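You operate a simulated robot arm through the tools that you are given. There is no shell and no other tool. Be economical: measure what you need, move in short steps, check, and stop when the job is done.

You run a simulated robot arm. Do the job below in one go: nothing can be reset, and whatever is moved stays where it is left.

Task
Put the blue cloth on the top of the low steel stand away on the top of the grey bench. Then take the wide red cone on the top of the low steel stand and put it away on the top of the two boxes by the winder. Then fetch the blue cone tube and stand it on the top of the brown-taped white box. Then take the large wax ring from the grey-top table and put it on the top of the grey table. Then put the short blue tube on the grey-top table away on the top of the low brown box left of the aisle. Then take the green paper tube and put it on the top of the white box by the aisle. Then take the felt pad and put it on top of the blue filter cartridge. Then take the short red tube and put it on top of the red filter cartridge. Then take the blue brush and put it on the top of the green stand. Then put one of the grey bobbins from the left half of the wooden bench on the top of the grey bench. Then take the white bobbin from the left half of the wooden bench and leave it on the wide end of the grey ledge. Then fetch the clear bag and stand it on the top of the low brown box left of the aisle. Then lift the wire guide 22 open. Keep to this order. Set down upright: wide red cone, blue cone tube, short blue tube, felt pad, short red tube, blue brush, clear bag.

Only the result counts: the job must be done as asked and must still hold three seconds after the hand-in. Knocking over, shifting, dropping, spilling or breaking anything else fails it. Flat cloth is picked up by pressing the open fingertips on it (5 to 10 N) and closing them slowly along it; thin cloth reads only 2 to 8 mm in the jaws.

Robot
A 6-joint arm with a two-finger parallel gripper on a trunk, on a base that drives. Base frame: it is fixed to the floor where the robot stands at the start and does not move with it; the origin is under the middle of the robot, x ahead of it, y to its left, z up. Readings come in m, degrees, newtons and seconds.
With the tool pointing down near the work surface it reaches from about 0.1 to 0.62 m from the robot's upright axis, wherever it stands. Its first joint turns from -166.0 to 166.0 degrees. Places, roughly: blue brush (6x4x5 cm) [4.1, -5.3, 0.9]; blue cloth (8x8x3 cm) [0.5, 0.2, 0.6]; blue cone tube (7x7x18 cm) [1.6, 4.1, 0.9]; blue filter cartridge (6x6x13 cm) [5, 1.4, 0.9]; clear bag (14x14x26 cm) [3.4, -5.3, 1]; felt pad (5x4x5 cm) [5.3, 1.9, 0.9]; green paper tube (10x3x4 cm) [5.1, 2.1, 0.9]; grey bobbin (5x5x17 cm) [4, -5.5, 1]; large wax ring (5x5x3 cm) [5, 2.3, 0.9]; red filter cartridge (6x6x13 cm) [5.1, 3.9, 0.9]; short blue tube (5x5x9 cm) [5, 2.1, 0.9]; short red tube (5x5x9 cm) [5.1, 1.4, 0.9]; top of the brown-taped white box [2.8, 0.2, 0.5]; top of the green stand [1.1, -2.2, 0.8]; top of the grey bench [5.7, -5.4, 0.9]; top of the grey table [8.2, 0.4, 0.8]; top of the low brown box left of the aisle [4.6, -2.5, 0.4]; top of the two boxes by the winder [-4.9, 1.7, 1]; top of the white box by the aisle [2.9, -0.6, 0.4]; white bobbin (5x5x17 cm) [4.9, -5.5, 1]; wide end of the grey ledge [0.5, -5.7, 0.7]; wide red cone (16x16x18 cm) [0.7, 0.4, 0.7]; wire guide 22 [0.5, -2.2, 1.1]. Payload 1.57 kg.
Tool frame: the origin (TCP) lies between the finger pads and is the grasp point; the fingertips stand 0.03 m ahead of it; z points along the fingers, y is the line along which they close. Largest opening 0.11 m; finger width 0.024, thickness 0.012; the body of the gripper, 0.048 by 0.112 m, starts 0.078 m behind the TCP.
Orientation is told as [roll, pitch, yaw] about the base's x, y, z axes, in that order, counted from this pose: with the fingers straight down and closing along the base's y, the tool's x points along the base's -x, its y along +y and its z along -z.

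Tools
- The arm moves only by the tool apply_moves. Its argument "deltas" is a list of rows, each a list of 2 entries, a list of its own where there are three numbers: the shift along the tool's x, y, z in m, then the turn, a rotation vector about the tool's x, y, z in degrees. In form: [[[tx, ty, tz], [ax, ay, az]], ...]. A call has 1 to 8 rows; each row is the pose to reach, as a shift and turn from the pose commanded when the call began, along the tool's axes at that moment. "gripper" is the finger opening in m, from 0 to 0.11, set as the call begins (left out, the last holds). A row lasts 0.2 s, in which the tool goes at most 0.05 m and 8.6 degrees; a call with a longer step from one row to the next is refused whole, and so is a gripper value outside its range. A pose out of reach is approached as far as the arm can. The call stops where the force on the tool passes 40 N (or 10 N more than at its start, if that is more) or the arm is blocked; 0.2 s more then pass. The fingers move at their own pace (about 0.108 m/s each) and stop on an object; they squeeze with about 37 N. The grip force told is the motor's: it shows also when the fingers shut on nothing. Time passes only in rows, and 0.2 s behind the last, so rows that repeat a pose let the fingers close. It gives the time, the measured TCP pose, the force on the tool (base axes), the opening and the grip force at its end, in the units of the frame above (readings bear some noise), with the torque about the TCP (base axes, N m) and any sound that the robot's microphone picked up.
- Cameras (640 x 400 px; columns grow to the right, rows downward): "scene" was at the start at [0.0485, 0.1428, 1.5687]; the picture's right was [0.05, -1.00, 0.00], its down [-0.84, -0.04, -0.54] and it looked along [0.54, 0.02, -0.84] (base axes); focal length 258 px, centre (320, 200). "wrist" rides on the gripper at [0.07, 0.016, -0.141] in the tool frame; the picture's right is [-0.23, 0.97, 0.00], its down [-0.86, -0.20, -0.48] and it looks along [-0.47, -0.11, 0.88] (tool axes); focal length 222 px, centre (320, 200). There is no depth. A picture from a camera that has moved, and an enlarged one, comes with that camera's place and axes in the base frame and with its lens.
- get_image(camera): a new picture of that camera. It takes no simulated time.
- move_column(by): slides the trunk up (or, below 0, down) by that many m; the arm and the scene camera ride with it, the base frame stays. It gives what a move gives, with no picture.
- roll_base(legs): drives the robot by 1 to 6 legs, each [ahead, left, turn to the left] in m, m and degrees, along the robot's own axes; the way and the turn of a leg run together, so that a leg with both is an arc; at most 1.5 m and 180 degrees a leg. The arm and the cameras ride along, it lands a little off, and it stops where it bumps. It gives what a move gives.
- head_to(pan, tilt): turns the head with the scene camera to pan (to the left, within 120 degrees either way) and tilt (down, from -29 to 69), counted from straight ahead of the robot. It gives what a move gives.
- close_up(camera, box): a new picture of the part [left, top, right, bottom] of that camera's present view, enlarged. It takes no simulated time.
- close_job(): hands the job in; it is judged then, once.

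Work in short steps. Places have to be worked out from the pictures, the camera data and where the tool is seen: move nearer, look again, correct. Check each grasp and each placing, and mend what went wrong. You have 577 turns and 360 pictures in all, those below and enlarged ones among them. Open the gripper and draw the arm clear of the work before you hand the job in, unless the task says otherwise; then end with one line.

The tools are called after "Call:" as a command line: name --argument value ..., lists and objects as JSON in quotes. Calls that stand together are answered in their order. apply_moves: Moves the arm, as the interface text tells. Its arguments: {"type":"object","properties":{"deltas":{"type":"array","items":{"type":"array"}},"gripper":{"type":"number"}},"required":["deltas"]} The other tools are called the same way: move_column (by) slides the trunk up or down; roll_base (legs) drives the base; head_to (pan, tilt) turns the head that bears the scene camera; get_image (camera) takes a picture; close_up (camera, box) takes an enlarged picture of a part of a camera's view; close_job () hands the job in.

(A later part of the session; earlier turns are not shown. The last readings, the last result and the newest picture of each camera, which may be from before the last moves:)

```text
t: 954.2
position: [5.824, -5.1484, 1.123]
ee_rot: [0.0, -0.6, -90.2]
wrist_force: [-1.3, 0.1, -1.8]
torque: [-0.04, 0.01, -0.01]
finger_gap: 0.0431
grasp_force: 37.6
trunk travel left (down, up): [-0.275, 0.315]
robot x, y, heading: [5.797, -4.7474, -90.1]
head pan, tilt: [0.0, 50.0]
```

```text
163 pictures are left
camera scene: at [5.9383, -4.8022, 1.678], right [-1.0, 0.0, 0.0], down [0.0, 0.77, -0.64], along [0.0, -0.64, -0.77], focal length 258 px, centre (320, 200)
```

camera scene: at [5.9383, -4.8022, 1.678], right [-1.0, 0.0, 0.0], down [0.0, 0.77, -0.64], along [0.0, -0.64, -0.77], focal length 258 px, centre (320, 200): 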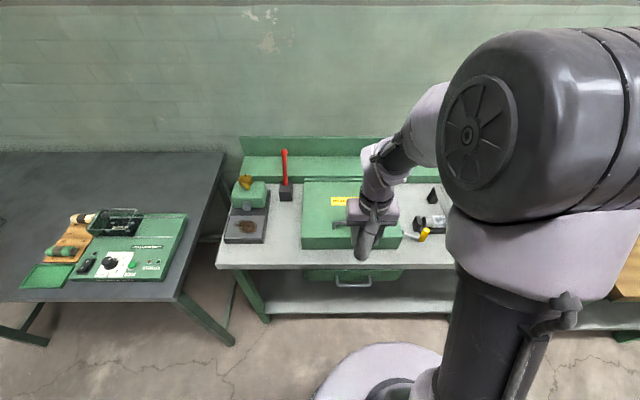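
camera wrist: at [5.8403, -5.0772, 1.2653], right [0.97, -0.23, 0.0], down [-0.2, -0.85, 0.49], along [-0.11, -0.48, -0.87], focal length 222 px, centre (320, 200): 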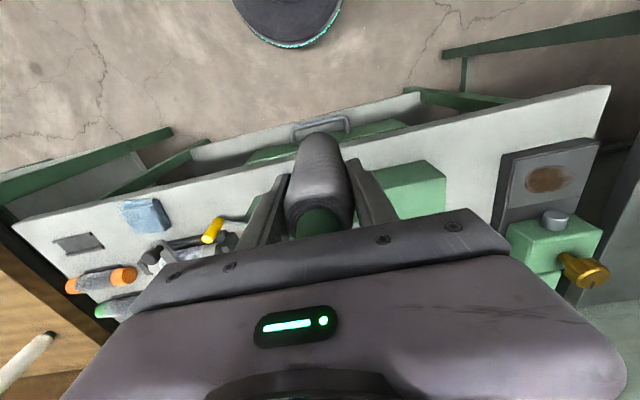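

I choose the spot (6.06, -5.225) at the bench front between the black plate and the green box.

Call:
apply_moves --deltas '[[[-0.01, 0.04, 0], [0, 0, 0]], [[-0.02, 0.08, 0], [0, 0, 0]], [[-0.03, 0.12, 0], [0, 0, 0]], [[-0.045, 0.16, 0], [0, 0, 0]], [[-0.06, 0.2, 0], [0, 0, 0]], [[-0.077, 0.236, 0], [0, 0, 0]], [[-0.077, 0.236, 0], [0, 0, 0]]]'

Call:
get_image --camera "wrist"

Call:
close_up --camera "scene" --box '[200, 160, 360, 280]'

```text
t: 955.9
position: [6.0603, -5.2277, 1.1248]
ee_rot: [0.0, -0.6, -90.3]
wrist_force: [0.3, 0.5, -0.9]
torque: [0.01, -0.01, 0.01]
finger_gap: 0.0431
grasp_force: 36.9
trunk travel left (down, up): [-0.275, 0.315]
robot x, y, heading: [5.7979, -4.7413, -90.2]
head pan, tilt: [0.0, 50.0]
```

```text
162 pictures are left
camera wrist: at [6.076, -5.1557, 1.2663], right [0.97, -0.23, 0.0], down [-0.2, -0.85, 0.49], along [-0.11, -0.48, -0.87], focal length 222 px, centre (320, 200)
```

wrist: 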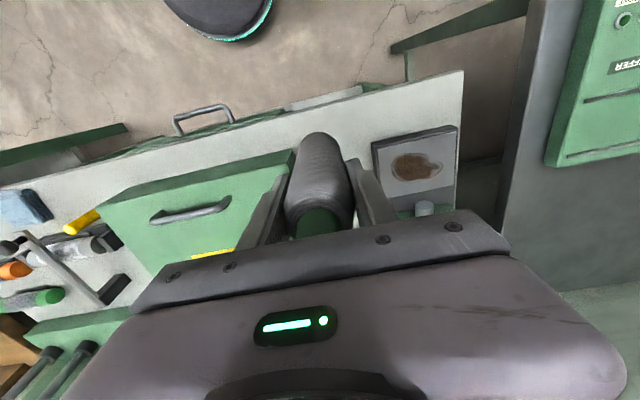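

```text
3.33 times, centred on (280, 220) of scene
camera zoom: at [5.9377, -4.8023, 1.6781], right [-1.0, 0.0, 0.0], down [0.0, 0.77, -0.64], along [0.0, -0.64, -0.77], focal length 859 px, centre (453, 133)
```

zoom: 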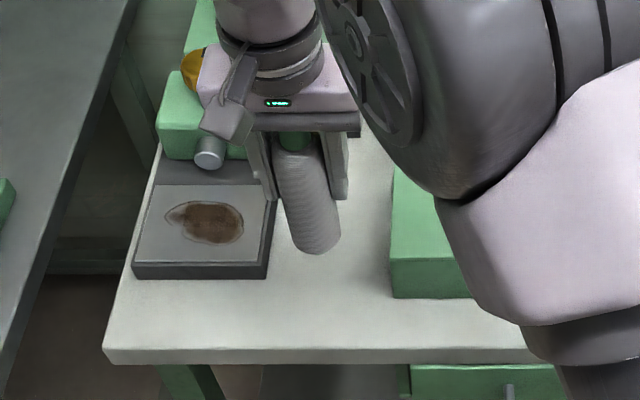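

The drop point would be too near the edge; I move it deeper into the gap: (6.07, -5.29), and descend.

Call:
apply_moves --deltas '[[[-0.03, 0.005, 0], [0, 0, 0]], [[-0.062, 0.01, 0], [0, 0, 0]], [[-0.062, 0.01, 0.04], [0, 0, 0]], [[-0.062, 0.01, 0.08], [0, 0, 0]], [[-0.062, 0.01, 0.11], [0, 0, 0]], [[-0.062, 0.01, 0.12], [0, 0, 0]], [[-0.062, 0.01, 0.12], [0, 0, 0]]]'

Call:
get_image --camera "wrist"

Call:
close_up --camera "scene" --box '[200, 160, 360, 280]'

```text
t: 957.5
position: [6.071, -5.2893, 1.0041]
ee_rot: [0.0, -0.6, -90.3]
wrist_force: [0.6, 0.5, -1.6]
torque: [0.02, 0.01, 0.04]
finger_gap: 0.0431
grasp_force: 37.0
trunk travel left (down, up): [-0.275, 0.315]
robot x, y, heading: [5.8004, -4.7444, -90.1]
head pan, tilt: [0.0, 50.0]
```

```text
160 pictures are left
camera wrist: at [6.0859, -5.2181, 1.146], right [0.97, -0.23, 0.0], down [-0.2, -0.85, 0.49], along [-0.11, -0.48, -0.87], focal length 222 px, centre (320, 200)
```

wrist: 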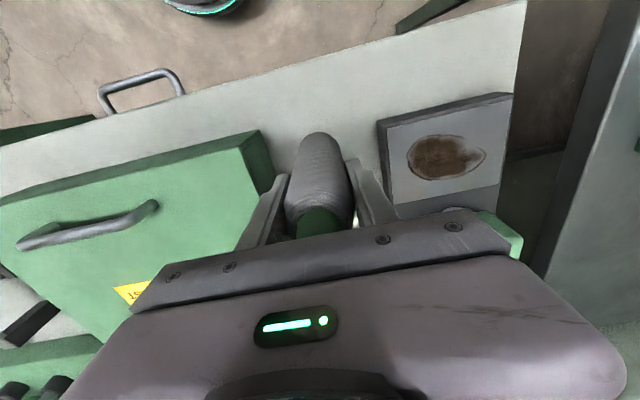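

```text
3.33 times, centred on (280, 220) of scene
camera zoom: at [5.9383, -4.8027, 1.678], right [-1.0, 0.0, 0.0], down [0.0, 0.77, -0.64], along [0.0, -0.64, -0.77], focal length 859 px, centre (453, 133)
```

zoom: 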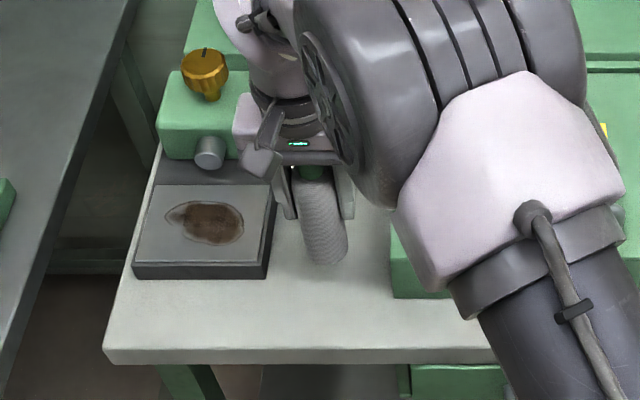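

Call:
apply_moves --deltas '[[[0, 0, 0.01], [0, 0, 0]], [[0, 0, 0.02], [0, 0, 0]], [[0, 0, 0.028], [0, 0, 0]], [[0, 0, 0.033], [0, 0, 0]], [[0, 0, 0.037], [0, 0, 0]], [[0, 0, 0.041], [0, 0, 0]], [[0, 0, 0.045], [0, 0, 0]], [[0, 0, 0.045], [0, 0, 0]]]'

```text
t: 959.3
position: [6.0684, -5.2913, 0.9644]
ee_rot: [0.2, -1.0, -90.4]
wrist_force: [-5.7, 6.7, 21.6]
torque: [0.76, 0.53, -0.07]
finger_gap: 0.0431
grasp_force: 37.0
trunk travel left (down, up): [-0.275, 0.315]
robot x, y, heading: [5.8005, -4.7428, -89.9]
head pan, tilt: [0.0, 50.0]
stopped in row 8: the force on the tool passed its limit at 42 N (the readings are from after the stop); the commanded pose is now the measured one
```

Contact. Release and rise.

Call:
apply_moves --deltas '[[[0, 0, -0.0015], [0, 0, 0]], [[0, 0, -0.002], [0, 0, 0]]]'

Call:
apply_moves --deltas '[[[0, 0, 0], [0, 0, 0]], [[0, 0, 0], [0, 0, 0]], [[0, 0, 0], [0, 0, 0]]]' --gripper 0.06

Call:
apply_moves --deltas '[[[0, 0, -0.02], [0, 0, 0]], [[0, 0, -0.06], [0, 0, 0]], [[0, 0, -0.1], [0, 0, 0]], [[0, 0, -0.145], [0, 0, 0]], [[0, 0, -0.17], [0, 0, 0]]]'

Call:
get_image --camera "wrist"

```text
t: 959.9
position: [6.0697, -5.2919, 0.9637]
ee_rot: [0.1, -0.9, -90.2]
wrist_force: [-1.7, 3.7, 5.7]
torque: [0.27, 0.25, -0.05]
finger_gap: 0.0432
grasp_force: 36.6
trunk travel left (down, up): [-0.275, 0.315]
robot x, y, heading: [5.8001, -4.7432, -90.1]
head pan, tilt: [0.0, 50.0]
```

```text
t: 960.7
position: [6.0695, -5.2933, 0.9631]
ee_rot: [0.1, -0.9, -90.3]
wrist_force: [0.5, 0.5, -0.6]
torque: [-0.01, 0.03, -0.01]
finger_gap: 0.0601
grasp_force: 0.0
trunk travel left (down, up): [-0.275, 0.315]
robot x, y, heading: [5.8024, -4.7446, -90.2]
head pan, tilt: [0.0, 50.0]
```

```text
t: 961.9
position: [6.0688, -5.2895, 1.1343]
ee_rot: [0.1, -0.9, -90.3]
wrist_force: [-0.6, 0.1, 1.0]
torque: [-0.01, -0.01, -0.01]
finger_gap: 0.0601
grasp_force: 0.1
trunk travel left (down, up): [-0.275, 0.315]
robot x, y, heading: [5.7966, -4.7489, -90.2]
head pan, tilt: [0.0, 50.0]
```

```text
158 pictures are left
camera wrist: at [6.085, -5.2174, 1.2757], right [0.97, -0.23, 0.01], down [-0.2, -0.85, 0.49], along [-0.11, -0.48, -0.87], focal length 222 px, centre (320, 200)
```

wrist: 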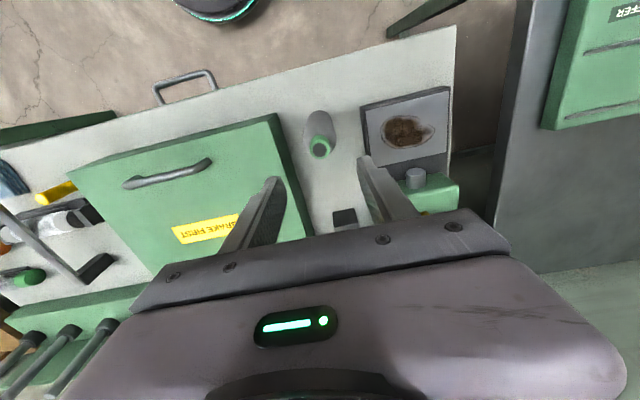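

Grey bobbin placed on the grey bench. Next the white bobbin at the back-left corner of the wooden bench: tuck and move in front of it.

Call:
apply_moves --deltas '[[[0.04, -0.03, 0], [0, 0, 0]], [[0.08, -0.06, 0], [0, 0, 0]], [[0.12, -0.1, 0], [0, 0, 0]], [[0.16, -0.14, 0], [0, 0, 0]], [[0.2, -0.18, 0], [0, 0, 0]], [[0.23, -0.22, 0], [0, 0, 0]]]'

Call:
roll_base --legs '[[-0.3, 0, 0], [0, -0.85, 0]]'

Call:
get_image --camera "scene"

Call:
close_up --camera "scene" --box '[240, 100, 420, 240]'

```text
refused: row 3 steps farther than a row can; nothing moved
```

```text
t: 968.1
position: [5.2126, -4.9919, 1.1333]
ee_rot: [0.1, -0.9, -89.8]
wrist_force: [0.3, 0.6, -1.1]
torque: [-0.01, -0.04, 0.0]
finger_gap: 0.06
grasp_force: 0.1
trunk travel left (down, up): [-0.275, 0.315]
robot x, y, heading: [4.9379, -4.4508, -89.3]
head pan, tilt: [0.0, 50.0]
```

```text
157 pictures are left
camera scene: at [5.077, -4.5059, 1.678], right [-1.0, -0.01, 0.0], down [0.0, 0.77, -0.64], along [0.0, -0.64, -0.77], focal length 258 px, centre (320, 200)
```

scene: 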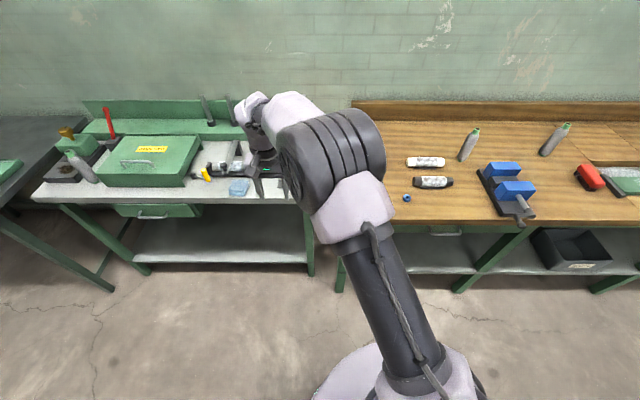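

```text
2.86 times, centred on (330, 170) of scene
camera zoom: at [5.077, -4.5059, 1.678], right [-1.0, -0.01, 0.0], down [0.0, 0.77, -0.64], along [0.0, -0.64, -0.77], focal length 736 px, centre (291, 286)
```

zoom: 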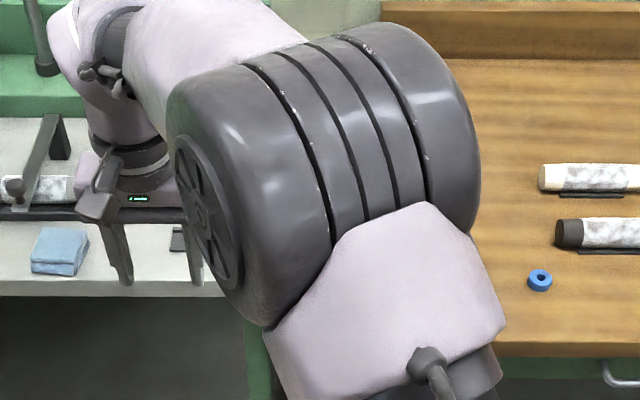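

Call:
apply_moves --deltas '[[[0.03, -0.033, 0], [0, 0, 0]], [[0.06, -0.066, 0], [0, 0, 0]], [[0.09, -0.1, 0], [0, 0, 0]], [[0.12, -0.133, 0], [0, 0, 0]], [[0.15, -0.166, 0], [0, 0, 0]], [[0.18, -0.2, 0], [0, 0, 0]], [[0.21, -0.233, 0], [0, 0, 0]], [[0.23, -0.26, 0], [0, 0, 0]]]'

Call:
get_image --camera "scene"

Call:
close_up --camera "scene" --box '[260, 90, 440, 230]'

```text
t: 969.9
position: [4.9509, -4.7641, 1.1306]
ee_rot: [0.1, -0.9, -89.7]
wrist_force: [0.0, 0.7, 0.5]
torque: [-0.02, 0.0, 0.02]
finger_gap: 0.0599
grasp_force: 0.0
trunk travel left (down, up): [-0.275, 0.315]
robot x, y, heading: [4.9418, -4.4473, -89.6]
head pan, tilt: [0.0, 50.0]
```

```text
155 pictures are left
camera scene: at [5.0768, -4.5054, 1.6781], right [-1.0, -0.01, 0.0], down [0.0, 0.77, -0.64], along [0.0, -0.64, -0.77], focal length 258 px, centre (320, 200)
```

scene: 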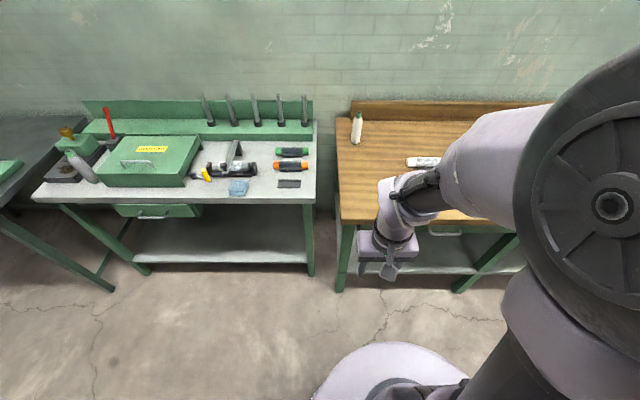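

```text
2.86 times, centred on (350, 160) of scene
camera zoom: at [5.0768, -4.5054, 1.6781], right [-1.0, -0.01, 0.0], down [0.0, 0.77, -0.64], along [0.0, -0.64, -0.77], focal length 736 px, centre (234, 314)
```

zoom: 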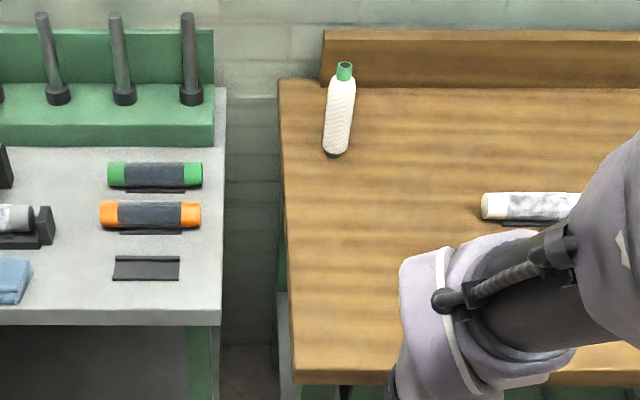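

The white bobbin is at (4.905, -5.53), about 0.74 m from where I can stand, so I'll tilt the gripper forward ~45° for reach. Rolling up first.

Call:
roll_base --legs '[[0.33, -0.03, -0.4]]'

Call:
apply_moves --deltas '[[[0, 0, -0.02], [0, -8, 0]], [[0, 0, -0.04], [0, -16, 0]], [[0, 0, -0.06], [0, -24, 0]], [[0, 0, -0.07], [0, -32, 0]], [[0, 0, -0.07], [0, -40, 0]], [[0, 0, -0.07], [0, -45, 0]]]' --gripper 0.075

Call:
get_image --camera "scene"

Call:
get_image --camera "wrist"

```text
t: 972.0
position: [4.9204, -5.0907, 1.1307]
ee_rot: [0.1, -0.9, -90.2]
wrist_force: [-0.1, 0.1, -0.2]
torque: [0.01, 0.0, -0.01]
finger_gap: 0.0601
grasp_force: 0.0
trunk travel left (down, up): [-0.275, 0.315]
robot x, y, heading: [4.9123, -4.7749, -90.2]
head pan, tilt: [0.0, 50.0]
```

```text
t: 973.4
position: [4.9309, -5.1831, 1.2722]
ee_rot: [0.2, -45.9, -90.2]
wrist_force: [-0.5, -0.1, -0.2]
torque: [-0.01, 0.01, 0.03]
finger_gap: 0.0749
grasp_force: 0.1
out of reach, approached as far as the arm can: row 2, 3, 4, 5, 6
trunk travel left (down, up): [-0.275, 0.315]
robot x, y, heading: [4.912, -4.7771, -89.9]
head pan, tilt: [0.0, 50.0]
```

```text
153 pictures are left
camera scene: at [4.9927, -4.8069, 1.6765], right [-0.68, 0.73, 0.0], down [0.57, 0.53, -0.63], along [-0.46, -0.43, -0.78], focal length 258 px, centre (320, 200)
```

scene: 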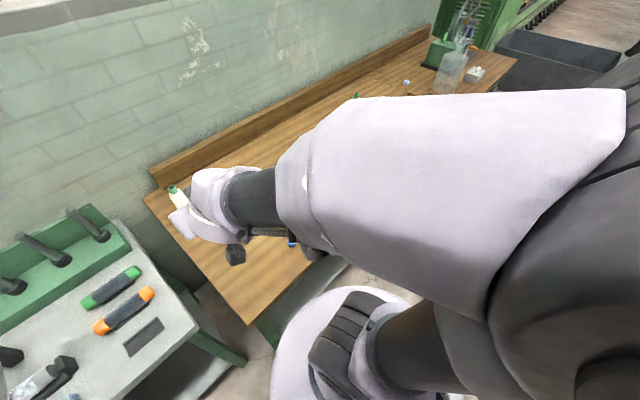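

```text
152 pictures are left
camera wrist: at [4.9466, -5.0326, 1.3231], right [0.97, -0.16, 0.17], down [-0.2, -0.25, 0.95], along [-0.11, -0.95, -0.28], focal length 222 px, centre (320, 200)
```

wrist: 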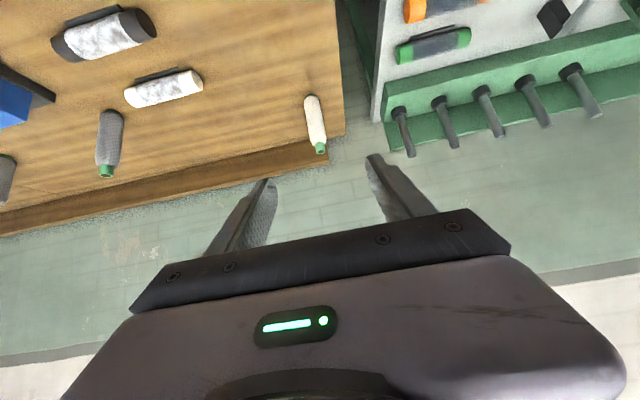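

Call:
apply_moves --deltas '[[[-0.009, -0.004, 0.042], [0, 0, 0]], [[-0.018, -0.008, 0.085], [0, 0, 0]], [[-0.027, -0.012, 0.127], [0, 0, 0]], [[-0.036, -0.016, 0.17], [0, 0, 0]], [[-0.045, -0.02, 0.212], [0, 0, 0]], [[-0.053, -0.025, 0.25], [0, 0, 0]], [[-0.053, -0.025, 0.25], [0, 0, 0]]]'

Call:
get_image --camera "wrist"

Call:
head_to --pan 0 --tilt 50

Call:
get_image --camera "scene"

```text
t: 975.0
position: [4.9001, -5.3779, 1.151]
ee_rot: [-3.9, -42.1, -90.1]
wrist_force: [0.4, -0.7, 0.2]
torque: [0.01, -0.01, 0.01]
finger_gap: 0.0748
grasp_force: 0.0
out of reach, approached as far as the arm can: row 1, 3, 4, 5, 6, 7
trunk travel left (down, up): [-0.275, 0.315]
robot x, y, heading: [4.9091, -4.7752, -90.3]
head pan, tilt: [0.0, 50.0]
```

```text
151 pictures are left
camera wrist: at [4.9245, -5.2315, 1.2089], right [0.97, -0.21, 0.1], down [-0.17, -0.31, 0.94], along [-0.17, -0.93, -0.33], focal length 222 px, centre (320, 200)
```

wrist: 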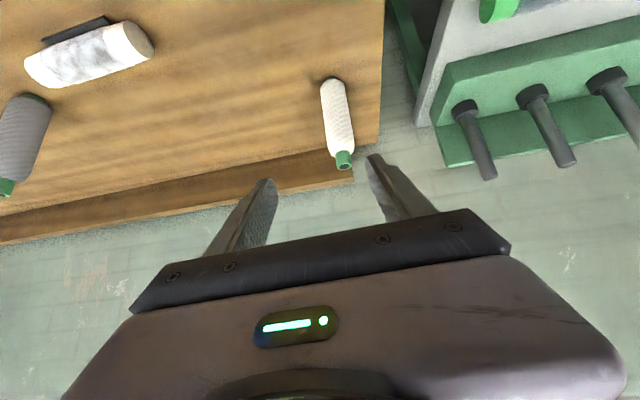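

```text
t: 975.6
position: [4.8986, -5.3763, 1.1522]
ee_rot: [-4.0, -42.1, -90.0]
wrist_force: [0.2, 0.4, 0.8]
torque: [0.0, 0.02, 0.01]
finger_gap: 0.0749
grasp_force: 0.1
trunk travel left (down, up): [-0.275, 0.315]
robot x, y, heading: [4.9104, -4.7732, -90.3]
head pan, tilt: [0.0, 50.0]
```

```text
150 pictures are left
camera scene: at [5.0484, -4.8321, 1.678], right [-1.0, 0.0, 0.0], down [0.0, 0.77, -0.64], along [0.0, -0.64, -0.77], focal length 258 px, centre (320, 200)
```

scene: 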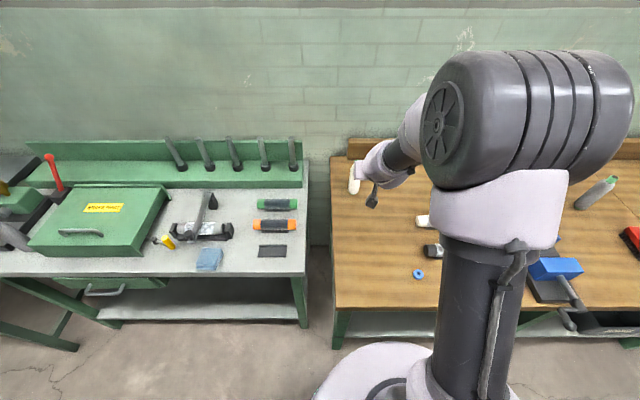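

Call:
apply_moves --deltas '[[[0.012, 0, 0.035], [0, 0, 0]], [[0.024, 0, 0.07], [0, 0, 0]], [[0.035, 0, 0.106], [0, 0, 0]], [[0.035, 0, 0.106], [0, 0, 0]]]'

Call:
get_image --camera "wrist"

```text
t: 976.6
position: [4.9155, -5.4604, 1.0651]
ee_rot: [-2.9, -45.0, -89.9]
wrist_force: [0.1, -0.6, 0.2]
torque: [0.02, 0.01, -0.01]
finger_gap: 0.075
grasp_force: 0.0
out of reach, approached as far as the arm can: row 1, 2, 3, 4
trunk travel left (down, up): [-0.275, 0.315]
robot x, y, heading: [4.908, -4.776, -89.9]
head pan, tilt: [0.0, 50.0]
```

```text
149 pictures are left
camera wrist: at [4.9375, -5.3109, 1.1161], right [0.97, -0.19, 0.13], down [-0.17, -0.26, 0.95], along [-0.15, -0.95, -0.29], focal length 222 px, centre (320, 200)
```

wrist: 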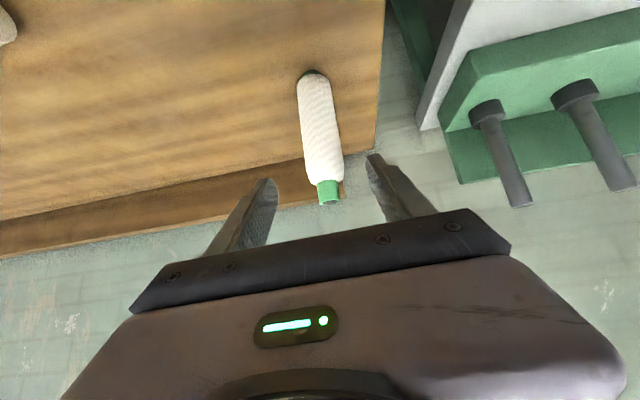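

It reaches despite the warnings; the bobbin axis is at x≈4.914, y≈-5.53. I advance diagonally so the fingers straddle it.

Call:
apply_moves --deltas '[[[0.002, 0, 0.025], [0, 0, 0]], [[0.004, 0, 0.05], [0, 0, 0]], [[0.006, 0, 0.075], [0, 0, 0]], [[0.007, 0, 0.1], [0, 0, 0]], [[0.007, 0, 0.1], [0, 0, 0]]]'

Call:
get_image --camera "wrist"

Call:
close_up --camera "scene" --box '[310, 130, 430, 220]'

```text
t: 977.8
position: [4.9047, -5.5203, 0.9757]
ee_rot: [-2.6, -44.9, -90.2]
wrist_force: [0.2, 0.3, 0.1]
torque: [0.03, 0.02, 0.01]
finger_gap: 0.0749
grasp_force: 0.1
out of reach, approached as far as the arm can: row 1, 2, 3, 4, 5
trunk travel left (down, up): [-0.275, 0.315]
robot x, y, heading: [4.9065, -4.7752, -89.9]
head pan, tilt: [0.0, 50.0]
```

```text
148 pictures are left
camera wrist: at [4.9285, -5.3705, 1.0267], right [0.97, -0.19, 0.13], down [-0.18, -0.26, 0.95], along [-0.15, -0.95, -0.29], focal length 222 px, centre (320, 200)
```

wrist: 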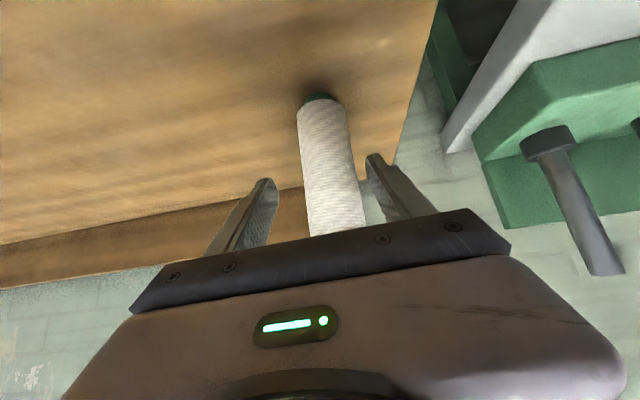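

```text
4.44 times, centred on (370, 175) of scene
camera zoom: at [5.0482, -4.8334, 1.6779], right [-1.0, 0.0, 0.0], down [0.0, 0.77, -0.64], along [0.0, -0.64, -0.77], focal length 1145 px, centre (98, 311)
```

zoom: 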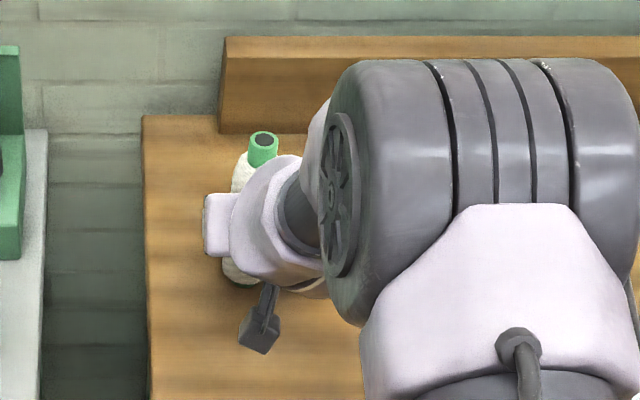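

Call:
apply_moves --deltas '[[[0, 0.004, 0.003], [0, 0, 0]], [[0, 0.008, 0.006], [0, 0, 0]], [[0, 0.008, 0.006], [0, 0, 0]]]'

Call:
apply_moves --deltas '[[[0, 0, 0], [0, 0, 0]], [[0, 0, 0], [0, 0, 0]], [[0, 0, 0], [0, 0, 0]], [[0, 0, 0], [0, 0, 0]]]' --gripper 0.0

Call:
get_image --camera "wrist"

```text
t: 978.6
position: [4.9056, -5.5139, 0.9629]
ee_rot: [-3.6, -42.5, -90.0]
wrist_force: [-0.2, 1.2, -0.7]
torque: [-0.04, -0.03, -0.01]
finger_gap: 0.0748
grasp_force: 0.0
out of reach, approached as far as the arm can: row 1, 2, 3
trunk travel left (down, up): [-0.275, 0.315]
robot x, y, heading: [4.9099, -4.7757, -89.9]
head pan, tilt: [0.0, 50.0]
```

```text
t: 979.6
position: [4.9041, -5.5128, 0.9634]
ee_rot: [-3.7, -42.4, -90.0]
wrist_force: [0.2, -0.3, 2.0]
torque: [-0.08, -0.05, 0.01]
finger_gap: 0.044
grasp_force: 36.6
trunk travel left (down, up): [-0.275, 0.315]
robot x, y, heading: [4.91, -4.7767, -89.9]
head pan, tilt: [0.0, 50.0]
```

```text
146 pictures are left
camera wrist: at [4.9299, -5.367, 1.0203], right [0.97, -0.21, 0.11], down [-0.17, -0.3, 0.94], along [-0.16, -0.93, -0.33], focal length 222 px, centre (320, 200)
```

wrist: 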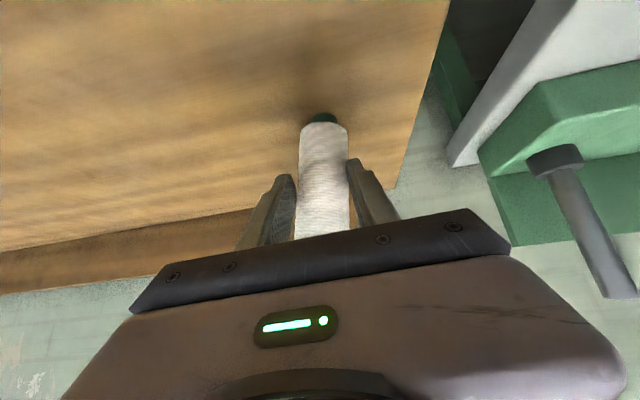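

Gripped (44 mm). I lift straight up with the trunk.

Call:
move_column --by 0.2

Call:
get_image --camera "wrist"

```text
t: 981.8
position: [4.9057, -5.5133, 1.163]
ee_rot: [-3.7, -42.4, -90.0]
wrist_force: [-0.1, 0.9, -0.4]
torque: [0.04, 0.02, 0.0]
finger_gap: 0.0435
grasp_force: 37.3
trunk travel left (down, up): [-0.475, 0.115]
robot x, y, heading: [4.9092, -4.7756, -89.8]
head pan, tilt: [0.0, 50.0]
```

```text
145 pictures are left
camera wrist: at [4.9298, -5.3672, 1.2198], right [0.97, -0.21, 0.11], down [-0.17, -0.3, 0.94], along [-0.16, -0.93, -0.33], focal length 222 px, centre (320, 200)
```

wrist: 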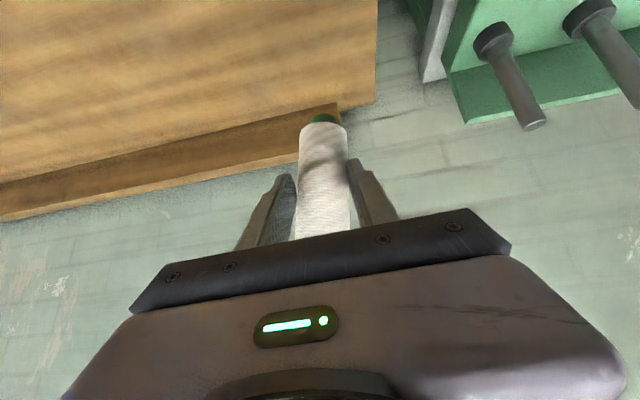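

Lifted cleanly. I back away from the bench, pull the arm in a bit, and drive west to look for the grey ledge.

Call:
roll_base --legs '[[-0.5, 0, 0]]'

Call:
apply_moves --deltas '[[[0.028, 0, -0.028], [0, 0, 0]], [[0.056, 0, -0.056], [0, 0, 0]], [[0.084, 0, -0.084], [0, 0, 0]], [[0.106, 0, -0.106], [0, 0, 0]], [[0.12, 0, -0.12], [0, 0, 0]]]'

Call:
roll_base --legs '[[0, -0.85, 0], [0, -0.85, 0]]'

Call:
head_to --pan -50 --tilt 30

Call:
get_image --camera "scene"

```text
t: 984.7
position: [4.8987, -5.0201, 1.1631]
ee_rot: [-3.7, -42.4, -90.7]
wrist_force: [0.3, -0.5, -0.6]
torque: [0.03, 0.02, 0.0]
finger_gap: 0.0432
grasp_force: 37.3
trunk travel left (down, up): [-0.475, 0.115]
robot x, y, heading: [4.914, -4.2789, -90.7]
head pan, tilt: [0.0, 50.0]
```

```text
t: 985.9
position: [4.9393, -4.8715, 1.1873]
ee_rot: [-5.8, -41.4, -90.7]
wrist_force: [-0.2, 0.1, -1.6]
torque: [0.02, -0.01, 0.0]
finger_gap: 0.0431
grasp_force: 36.9
out of reach, approached as far as the arm can: row 2, 3, 4, 5
trunk travel left (down, up): [-0.475, 0.115]
robot x, y, heading: [4.9117, -4.2845, -90.6]
head pan, tilt: [0.0, 50.0]
```

```text
t: 994.6
position: [3.2433, -4.8753, 1.1876]
ee_rot: [-5.8, -41.3, -89.7]
wrist_force: [-0.5, -0.3, -0.8]
torque: [0.02, -0.01, -0.01]
finger_gap: 0.0426
grasp_force: 36.9
trunk travel left (down, up): [-0.475, 0.115]
robot x, y, heading: [3.2066, -4.286, -89.7]
head pan, tilt: [0.0, 50.0]
```

```text
t: 995.8
position: [3.2427, -4.8754, 1.1877]
ee_rot: [-5.8, -41.3, -89.6]
wrist_force: [-0.3, -0.4, -1.8]
torque: [0.02, -0.01, -0.03]
finger_gap: 0.0429
grasp_force: 37.0
trunk travel left (down, up): [-0.475, 0.115]
robot x, y, heading: [3.2019, -4.2848, -89.4]
head pan, tilt: [-50.0, 30.0]
```

```text
144 pictures are left
camera scene: at [3.2748, -4.3226, 1.9075], right [-0.65, 0.76, 0.0], down [0.38, 0.32, -0.87], along [-0.66, -0.56, -0.5], focal length 258 px, centre (320, 200)
```

scene: 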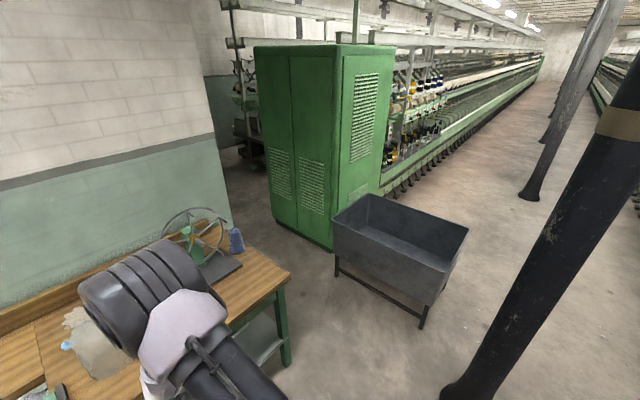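

The ledge seems to be just past the green locker at y≈-5.7. There's a pillar at (2.03,-4.15) and a bin at x 1.2–1.8. I turn west and look along the passage between the frames.

Call:
roll_base --legs '[[-0.6, 0, 0], [0, 0, -90]]'

Call:
head_to --pan 0 --tilt 30

Call:
get_image --camera "scene"

```text
t: 1003.0
position: [2.6122, -3.7062, 1.1878]
ee_rot: [-5.7, -41.3, 177.5]
wrist_force: [-0.4, 0.0, -0.8]
torque: [-0.04, -0.02, 0.0]
finger_gap: 0.0417
grasp_force: 37.3
trunk travel left (down, up): [-0.475, 0.115]
robot x, y, heading: [3.2066, -3.6948, 177.8]
head pan, tilt: [-50.0, 30.0]
```

```text
t: 1004.2
position: [2.6108, -3.7062, 1.1878]
ee_rot: [-5.7, -41.3, 177.6]
wrist_force: [-0.2, 0.2, -0.9]
torque: [-0.03, -0.02, 0.01]
finger_gap: 0.0419
grasp_force: 36.6
trunk travel left (down, up): [-0.475, 0.115]
robot x, y, heading: [3.2065, -3.6926, 177.8]
head pan, tilt: [0.0, 30.0]
```

```text
143 pictures are left
camera scene: at [3.1266, -3.8326, 1.9075], right [0.04, 1.0, 0.0], down [0.5, -0.02, -0.87], along [-0.87, 0.03, -0.5], focal length 258 px, centre (320, 200)
```

scene: 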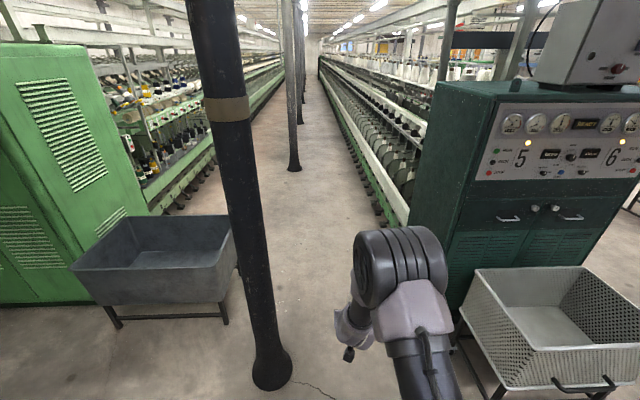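

The passage is clear between the pillar (2.1,-4.14) and the perforated cart. I go along y≈-3.48 to x≈0.5.

Call:
roll_base --legs '[[0, -0.21, 2.2], [1.0, 0, 0]]'

Call:
roll_base --legs '[[0.9, 0, 0], [0.8, -0.05, 0]]'

Call:
head_to --pan 60 --tilt 35

Call:
get_image --camera "scene"

```text
t: 1010.6
position: [1.6174, -3.5234, 1.1875]
ee_rot: [-5.7, -41.4, 179.8]
wrist_force: [0.4, -0.1, -1.2]
torque: [0.02, 0.0, -0.03]
finger_gap: 0.0412
grasp_force: 36.8
trunk travel left (down, up): [-0.475, 0.115]
robot x, y, heading: [2.2089, -3.4878, 179.8]
head pan, tilt: [0.0, 30.0]
```

```text
t: 1019.2
position: [-0.0729, -3.4748, 1.1864]
ee_rot: [-5.7, -41.3, 179.9]
wrist_force: [-0.3, 0.3, -1.1]
torque: [0.01, -0.03, -0.03]
finger_gap: 0.0412
grasp_force: 36.8
trunk travel left (down, up): [-0.475, 0.115]
robot x, y, heading: [0.5184, -3.4403, -179.9]
head pan, tilt: [0.0, 30.0]
```

```text
t: 1020.5
position: [-0.0727, -3.474, 1.188]
ee_rot: [-5.8, -41.3, 180.0]
wrist_force: [-0.7, 0.2, -1.2]
torque: [0.03, -0.02, -0.01]
finger_gap: 0.0409
grasp_force: 37.0
trunk travel left (down, up): [-0.475, 0.115]
robot x, y, heading: [0.517, -3.443, -179.9]
head pan, tilt: [60.0, 35.0]
```

```text
142 pictures are left
camera scene: at [0.4934, -3.6561, 1.8997], right [-0.87, 0.5, 0.0], down [0.29, 0.5, -0.82], along [-0.41, -0.71, -0.57], focal length 258 px, centre (320, 200)
```

scene: 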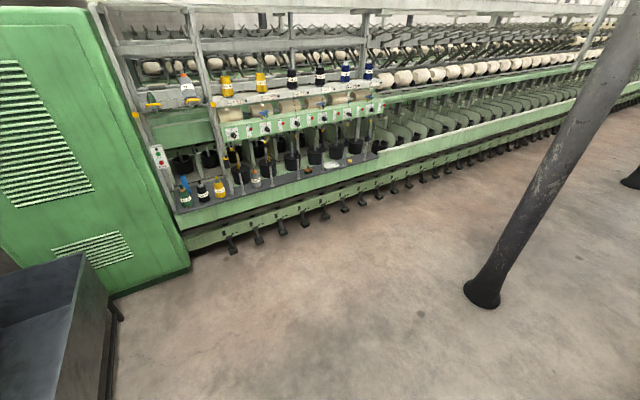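

The grey ledge is the dark shelf left end near the locker. I turn south and drive up to it.

Call:
roll_base --legs '[[0, 0, 90], [0.8, 0, 0], [0.6, 0, 0]]'

Call:
head_to --pan 0 --tilt 40

Call:
get_image --camera "scene"

Call:
get_image --camera "wrist"

```text
t: 1031.6
position: [0.5842, -5.436, 1.1868]
ee_rot: [-5.7, -41.4, -88.9]
wrist_force: [-0.7, -0.7, -1.5]
torque: [0.04, -0.01, 0.02]
finger_gap: 0.0398
grasp_force: 37.1
trunk travel left (down, up): [-0.475, 0.115]
robot x, y, heading: [0.5363, -4.8441, -88.6]
head pan, tilt: [60.0, 35.0]
```

```text
t: 1032.9
position: [0.5837, -5.4363, 1.1876]
ee_rot: [-5.8, -41.3, -88.9]
wrist_force: [-0.1, 0.3, -1.2]
torque: [0.03, 0.02, 0.0]
finger_gap: 0.04
grasp_force: 37.2
trunk travel left (down, up): [-0.475, 0.115]
robot x, y, heading: [0.5353, -4.8488, -89.0]
head pan, tilt: [0.0, 40.0]
```

```text
141 pictures are left
camera scene: at [0.6779, -4.9087, 1.8922], right [-1.0, -0.02, 0.0], down [-0.01, 0.64, -0.77], along [0.02, -0.77, -0.64], focal length 258 px, centre (320, 200)
```

scene: 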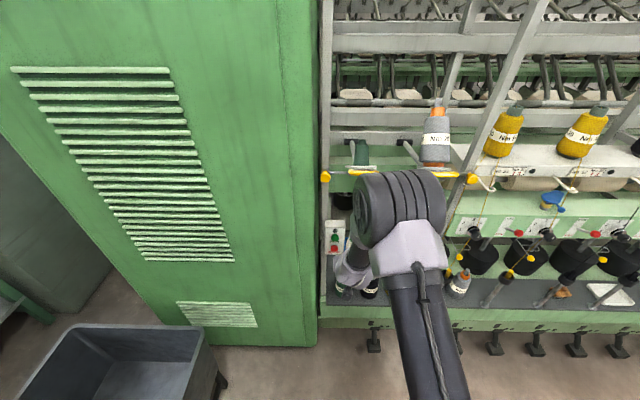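

```text
140 pictures are left
camera wrist: at [0.611, -5.291, 1.2473], right [0.97, -0.22, 0.08], down [-0.14, -0.32, 0.94], along [-0.18, -0.92, -0.34], focal length 222 px, centre (320, 200)
```

wrist: 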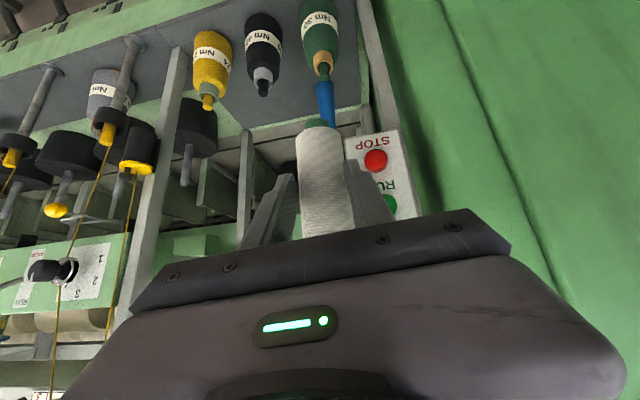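

Call:
close_up --camera "wrist" --box '[120, 0, 420, 190]'

Call:
roll_base --legs '[[-0.35, -0.35, -1]]'

Call:
head_to --pan 15 --tilt 45

Call:
get_image --camera "scene"

```text
2.11 times, centred on (270, 95) of wrist
camera zoom: at [0.611, -5.291, 1.2473], right [0.97, -0.22, 0.08], down [-0.14, -0.32, 0.94], along [-0.18, -0.92, -0.34], focal length 468 px, centre (425, 421)
```

zoom: 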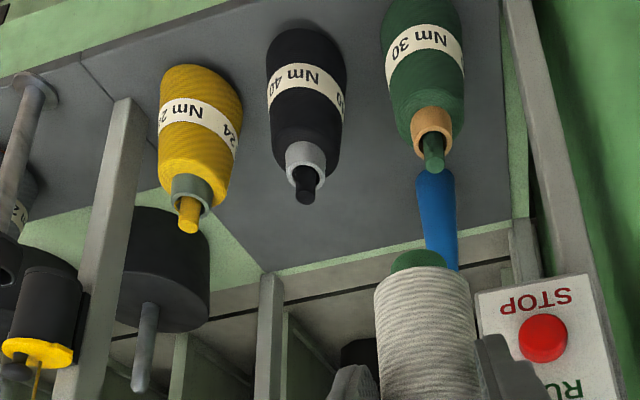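

```text
t: 1035.8
position: [0.2205, -5.0971, 1.1875]
ee_rot: [-5.7, -41.4, -89.4]
wrist_force: [0.0, 1.1, -0.5]
torque: [0.05, 0.0, 0.01]
finger_gap: 0.0396
grasp_force: 36.8
trunk travel left (down, up): [-0.475, 0.115]
robot x, y, heading: [0.1789, -4.5089, -89.6]
head pan, tilt: [0.0, 40.0]
```

```text
t: 1036.6
position: [0.2214, -5.0977, 1.1873]
ee_rot: [-5.8, -41.3, -89.4]
wrist_force: [-0.5, 0.0, -0.5]
torque: [0.02, -0.01, 0.0]
finger_gap: 0.0398
grasp_force: 36.7
trunk travel left (down, up): [-0.475, 0.115]
robot x, y, heading: [0.1826, -4.5112, -89.3]
head pan, tilt: [15.0, 45.0]
```

```text
138 pictures are left
camera scene: at [0.3422, -4.5649, 1.8849], right [-0.96, -0.27, 0.0], down [-0.19, 0.68, -0.71], along [0.19, -0.68, -0.71], focal length 258 px, centre (320, 200)
```

scene: 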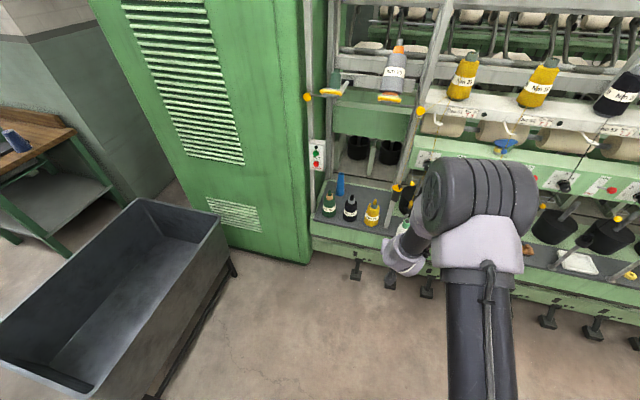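

Call:
close_up --camera "scene" --box '[295, 120, 425, 280]'

```text
2.50 times, centred on (360, 200) of scene
camera zoom: at [0.3422, -4.5649, 1.8849], right [-0.96, -0.27, 0.0], down [-0.19, 0.68, -0.71], along [0.19, -0.68, -0.71], focal length 644 px, centre (220, 200)
```

zoom: 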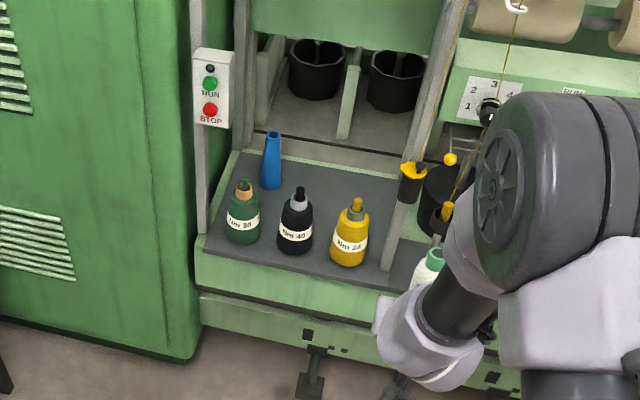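

The free part of the ledge's wide end is behind the cones, around (0.38, -5.79), under a bar at z≈1.42. I extend the arm a little, lower the trunk so the bobbin just clears the cones, and then drive it in.

Call:
apply_moves --deltas '[[[-0.025, 0, 0.025], [0, 0, 0]], [[-0.05, 0, 0.05], [0, 0, 0]], [[-0.05, 0, 0.05], [0, 0, 0]]]'

Call:
move_column --by -0.15

Call:
get_image --camera "wrist"

Call:
close_up --camera "scene" --box '[295, 120, 455, 280]'

```text
t: 1037.4
position: [0.2177, -5.1683, 1.1826]
ee_rot: [-5.6, -41.4, -89.5]
wrist_force: [0.3, 0.4, -1.3]
torque: [0.03, 0.03, -0.01]
finger_gap: 0.0395
grasp_force: 36.8
trunk travel left (down, up): [-0.475, 0.115]
robot x, y, heading: [0.1811, -4.5105, -89.8]
head pan, tilt: [15.0, 45.0]
```

```text
t: 1039.2
position: [0.2167, -5.1695, 1.0323]
ee_rot: [-5.7, -41.3, -89.5]
wrist_force: [0.5, 0.0, -0.5]
torque: [0.06, 0.0, 0.0]
finger_gap: 0.0395
grasp_force: 37.1
trunk travel left (down, up): [-0.325, 0.265]
robot x, y, heading: [0.1827, -4.5102, -89.4]
head pan, tilt: [15.0, 45.0]
```

```text
136 pictures are left
camera wrist: at [0.2465, -5.0246, 1.092], right [0.97, -0.23, 0.08], down [-0.15, -0.32, 0.94], along [-0.19, -0.92, -0.34], focal length 222 px, centre (320, 200)
```

wrist: 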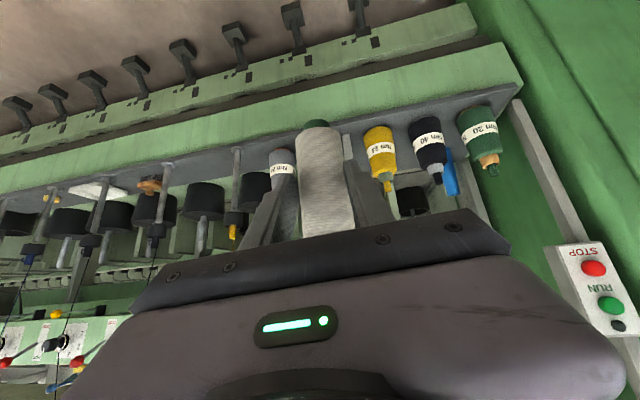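

```text
2.50 times, centred on (375, 200) of scene
camera zoom: at [0.342, -4.5646, 1.735], right [-0.96, -0.27, 0.0], down [-0.19, 0.68, -0.71], along [0.19, -0.68, -0.71], focal length 644 px, centre (182, 200)
```

zoom: 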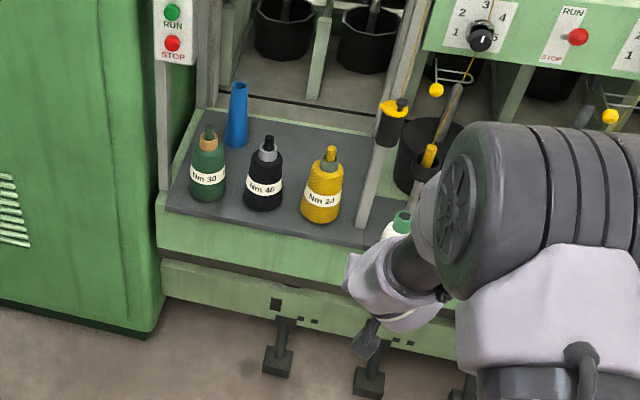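

Call:
roll_base --legs '[[0.3, 0.167, -0.4]]'

Call:
get_image --camera "wrist"

```text
t: 1041.4
position: [0.3824, -5.4681, 1.0318]
ee_rot: [-5.9, -41.3, -90.1]
wrist_force: [-0.2, -0.3, -1.3]
torque: [0.03, 0.02, -0.01]
finger_gap: 0.0396
grasp_force: 36.2
trunk travel left (down, up): [-0.325, 0.265]
robot x, y, heading: [0.3534, -4.8064, -90.0]
head pan, tilt: [15.0, 45.0]
```

```text
134 pictures are left
camera wrist: at [0.4127, -5.3247, 1.0915], right [0.97, -0.24, 0.08], down [-0.15, -0.32, 0.94], along [-0.2, -0.92, -0.34], focal length 222 px, centre (320, 200)
```

wrist: 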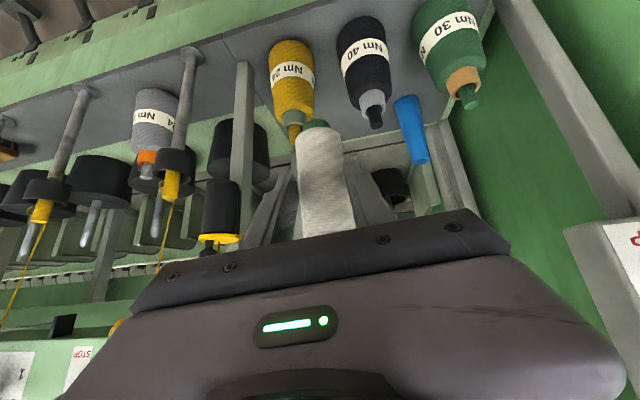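

Call:
roll_base --legs '[[0.18, 0, 0]]'

Call:
roll_base --legs '[[0.14, 0, 0]]'

Call:
get_image --camera "wrist"

Call:
get_image --camera "scene"

```text
t: 1042.9
position: [0.3819, -5.6519, 1.0314]
ee_rot: [-5.7, -41.4, -90.0]
wrist_force: [-0.4, 0.6, -1.1]
torque: [0.06, 0.0, -0.01]
finger_gap: 0.0393
grasp_force: 36.6
trunk travel left (down, up): [-0.325, 0.265]
robot x, y, heading: [0.349, -4.9871, -89.8]
head pan, tilt: [15.0, 45.0]
```

```text
t: 1044.4
position: [0.3821, -5.7727, 1.0349]
ee_rot: [-5.8, -41.5, -89.9]
wrist_force: [0.3, 0.9, -1.5]
torque: [0.02, 0.02, 0.03]
finger_gap: 0.0395
grasp_force: 37.1
trunk travel left (down, up): [-0.325, 0.265]
robot x, y, heading: [0.3484, -5.1213, -89.9]
head pan, tilt: [15.0, 45.0]
stopped in leg 1: the robot was blocked; the commanded pose is now the measured one
```

```text
133 pictures are left
camera wrist: at [0.4123, -5.6272, 1.0945], right [0.97, -0.23, 0.08], down [-0.15, -0.31, 0.94], along [-0.2, -0.92, -0.34], focal length 222 px, centre (320, 200)
```

wrist: 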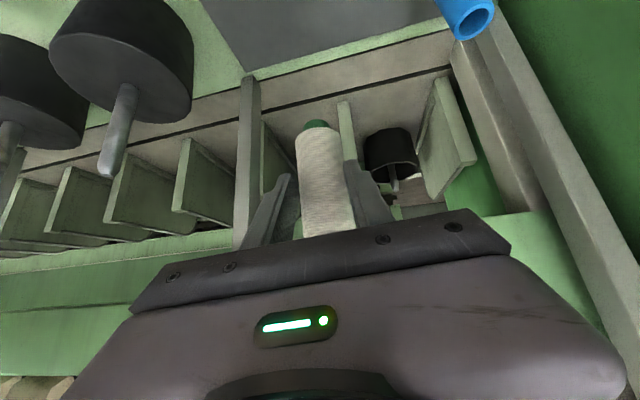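

```text
132 pictures are left
camera scene: at [0.5115, -5.1629, 1.7357], right [-0.97, -0.26, 0.0], down [-0.18, 0.67, -0.72], along [0.18, -0.69, -0.7], focal length 258 px, centre (320, 200)
```

scene: 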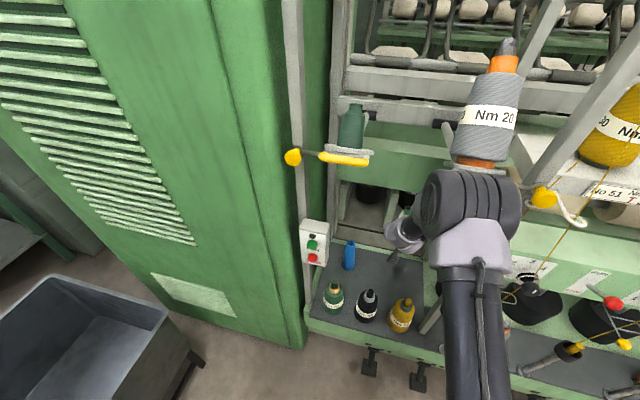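

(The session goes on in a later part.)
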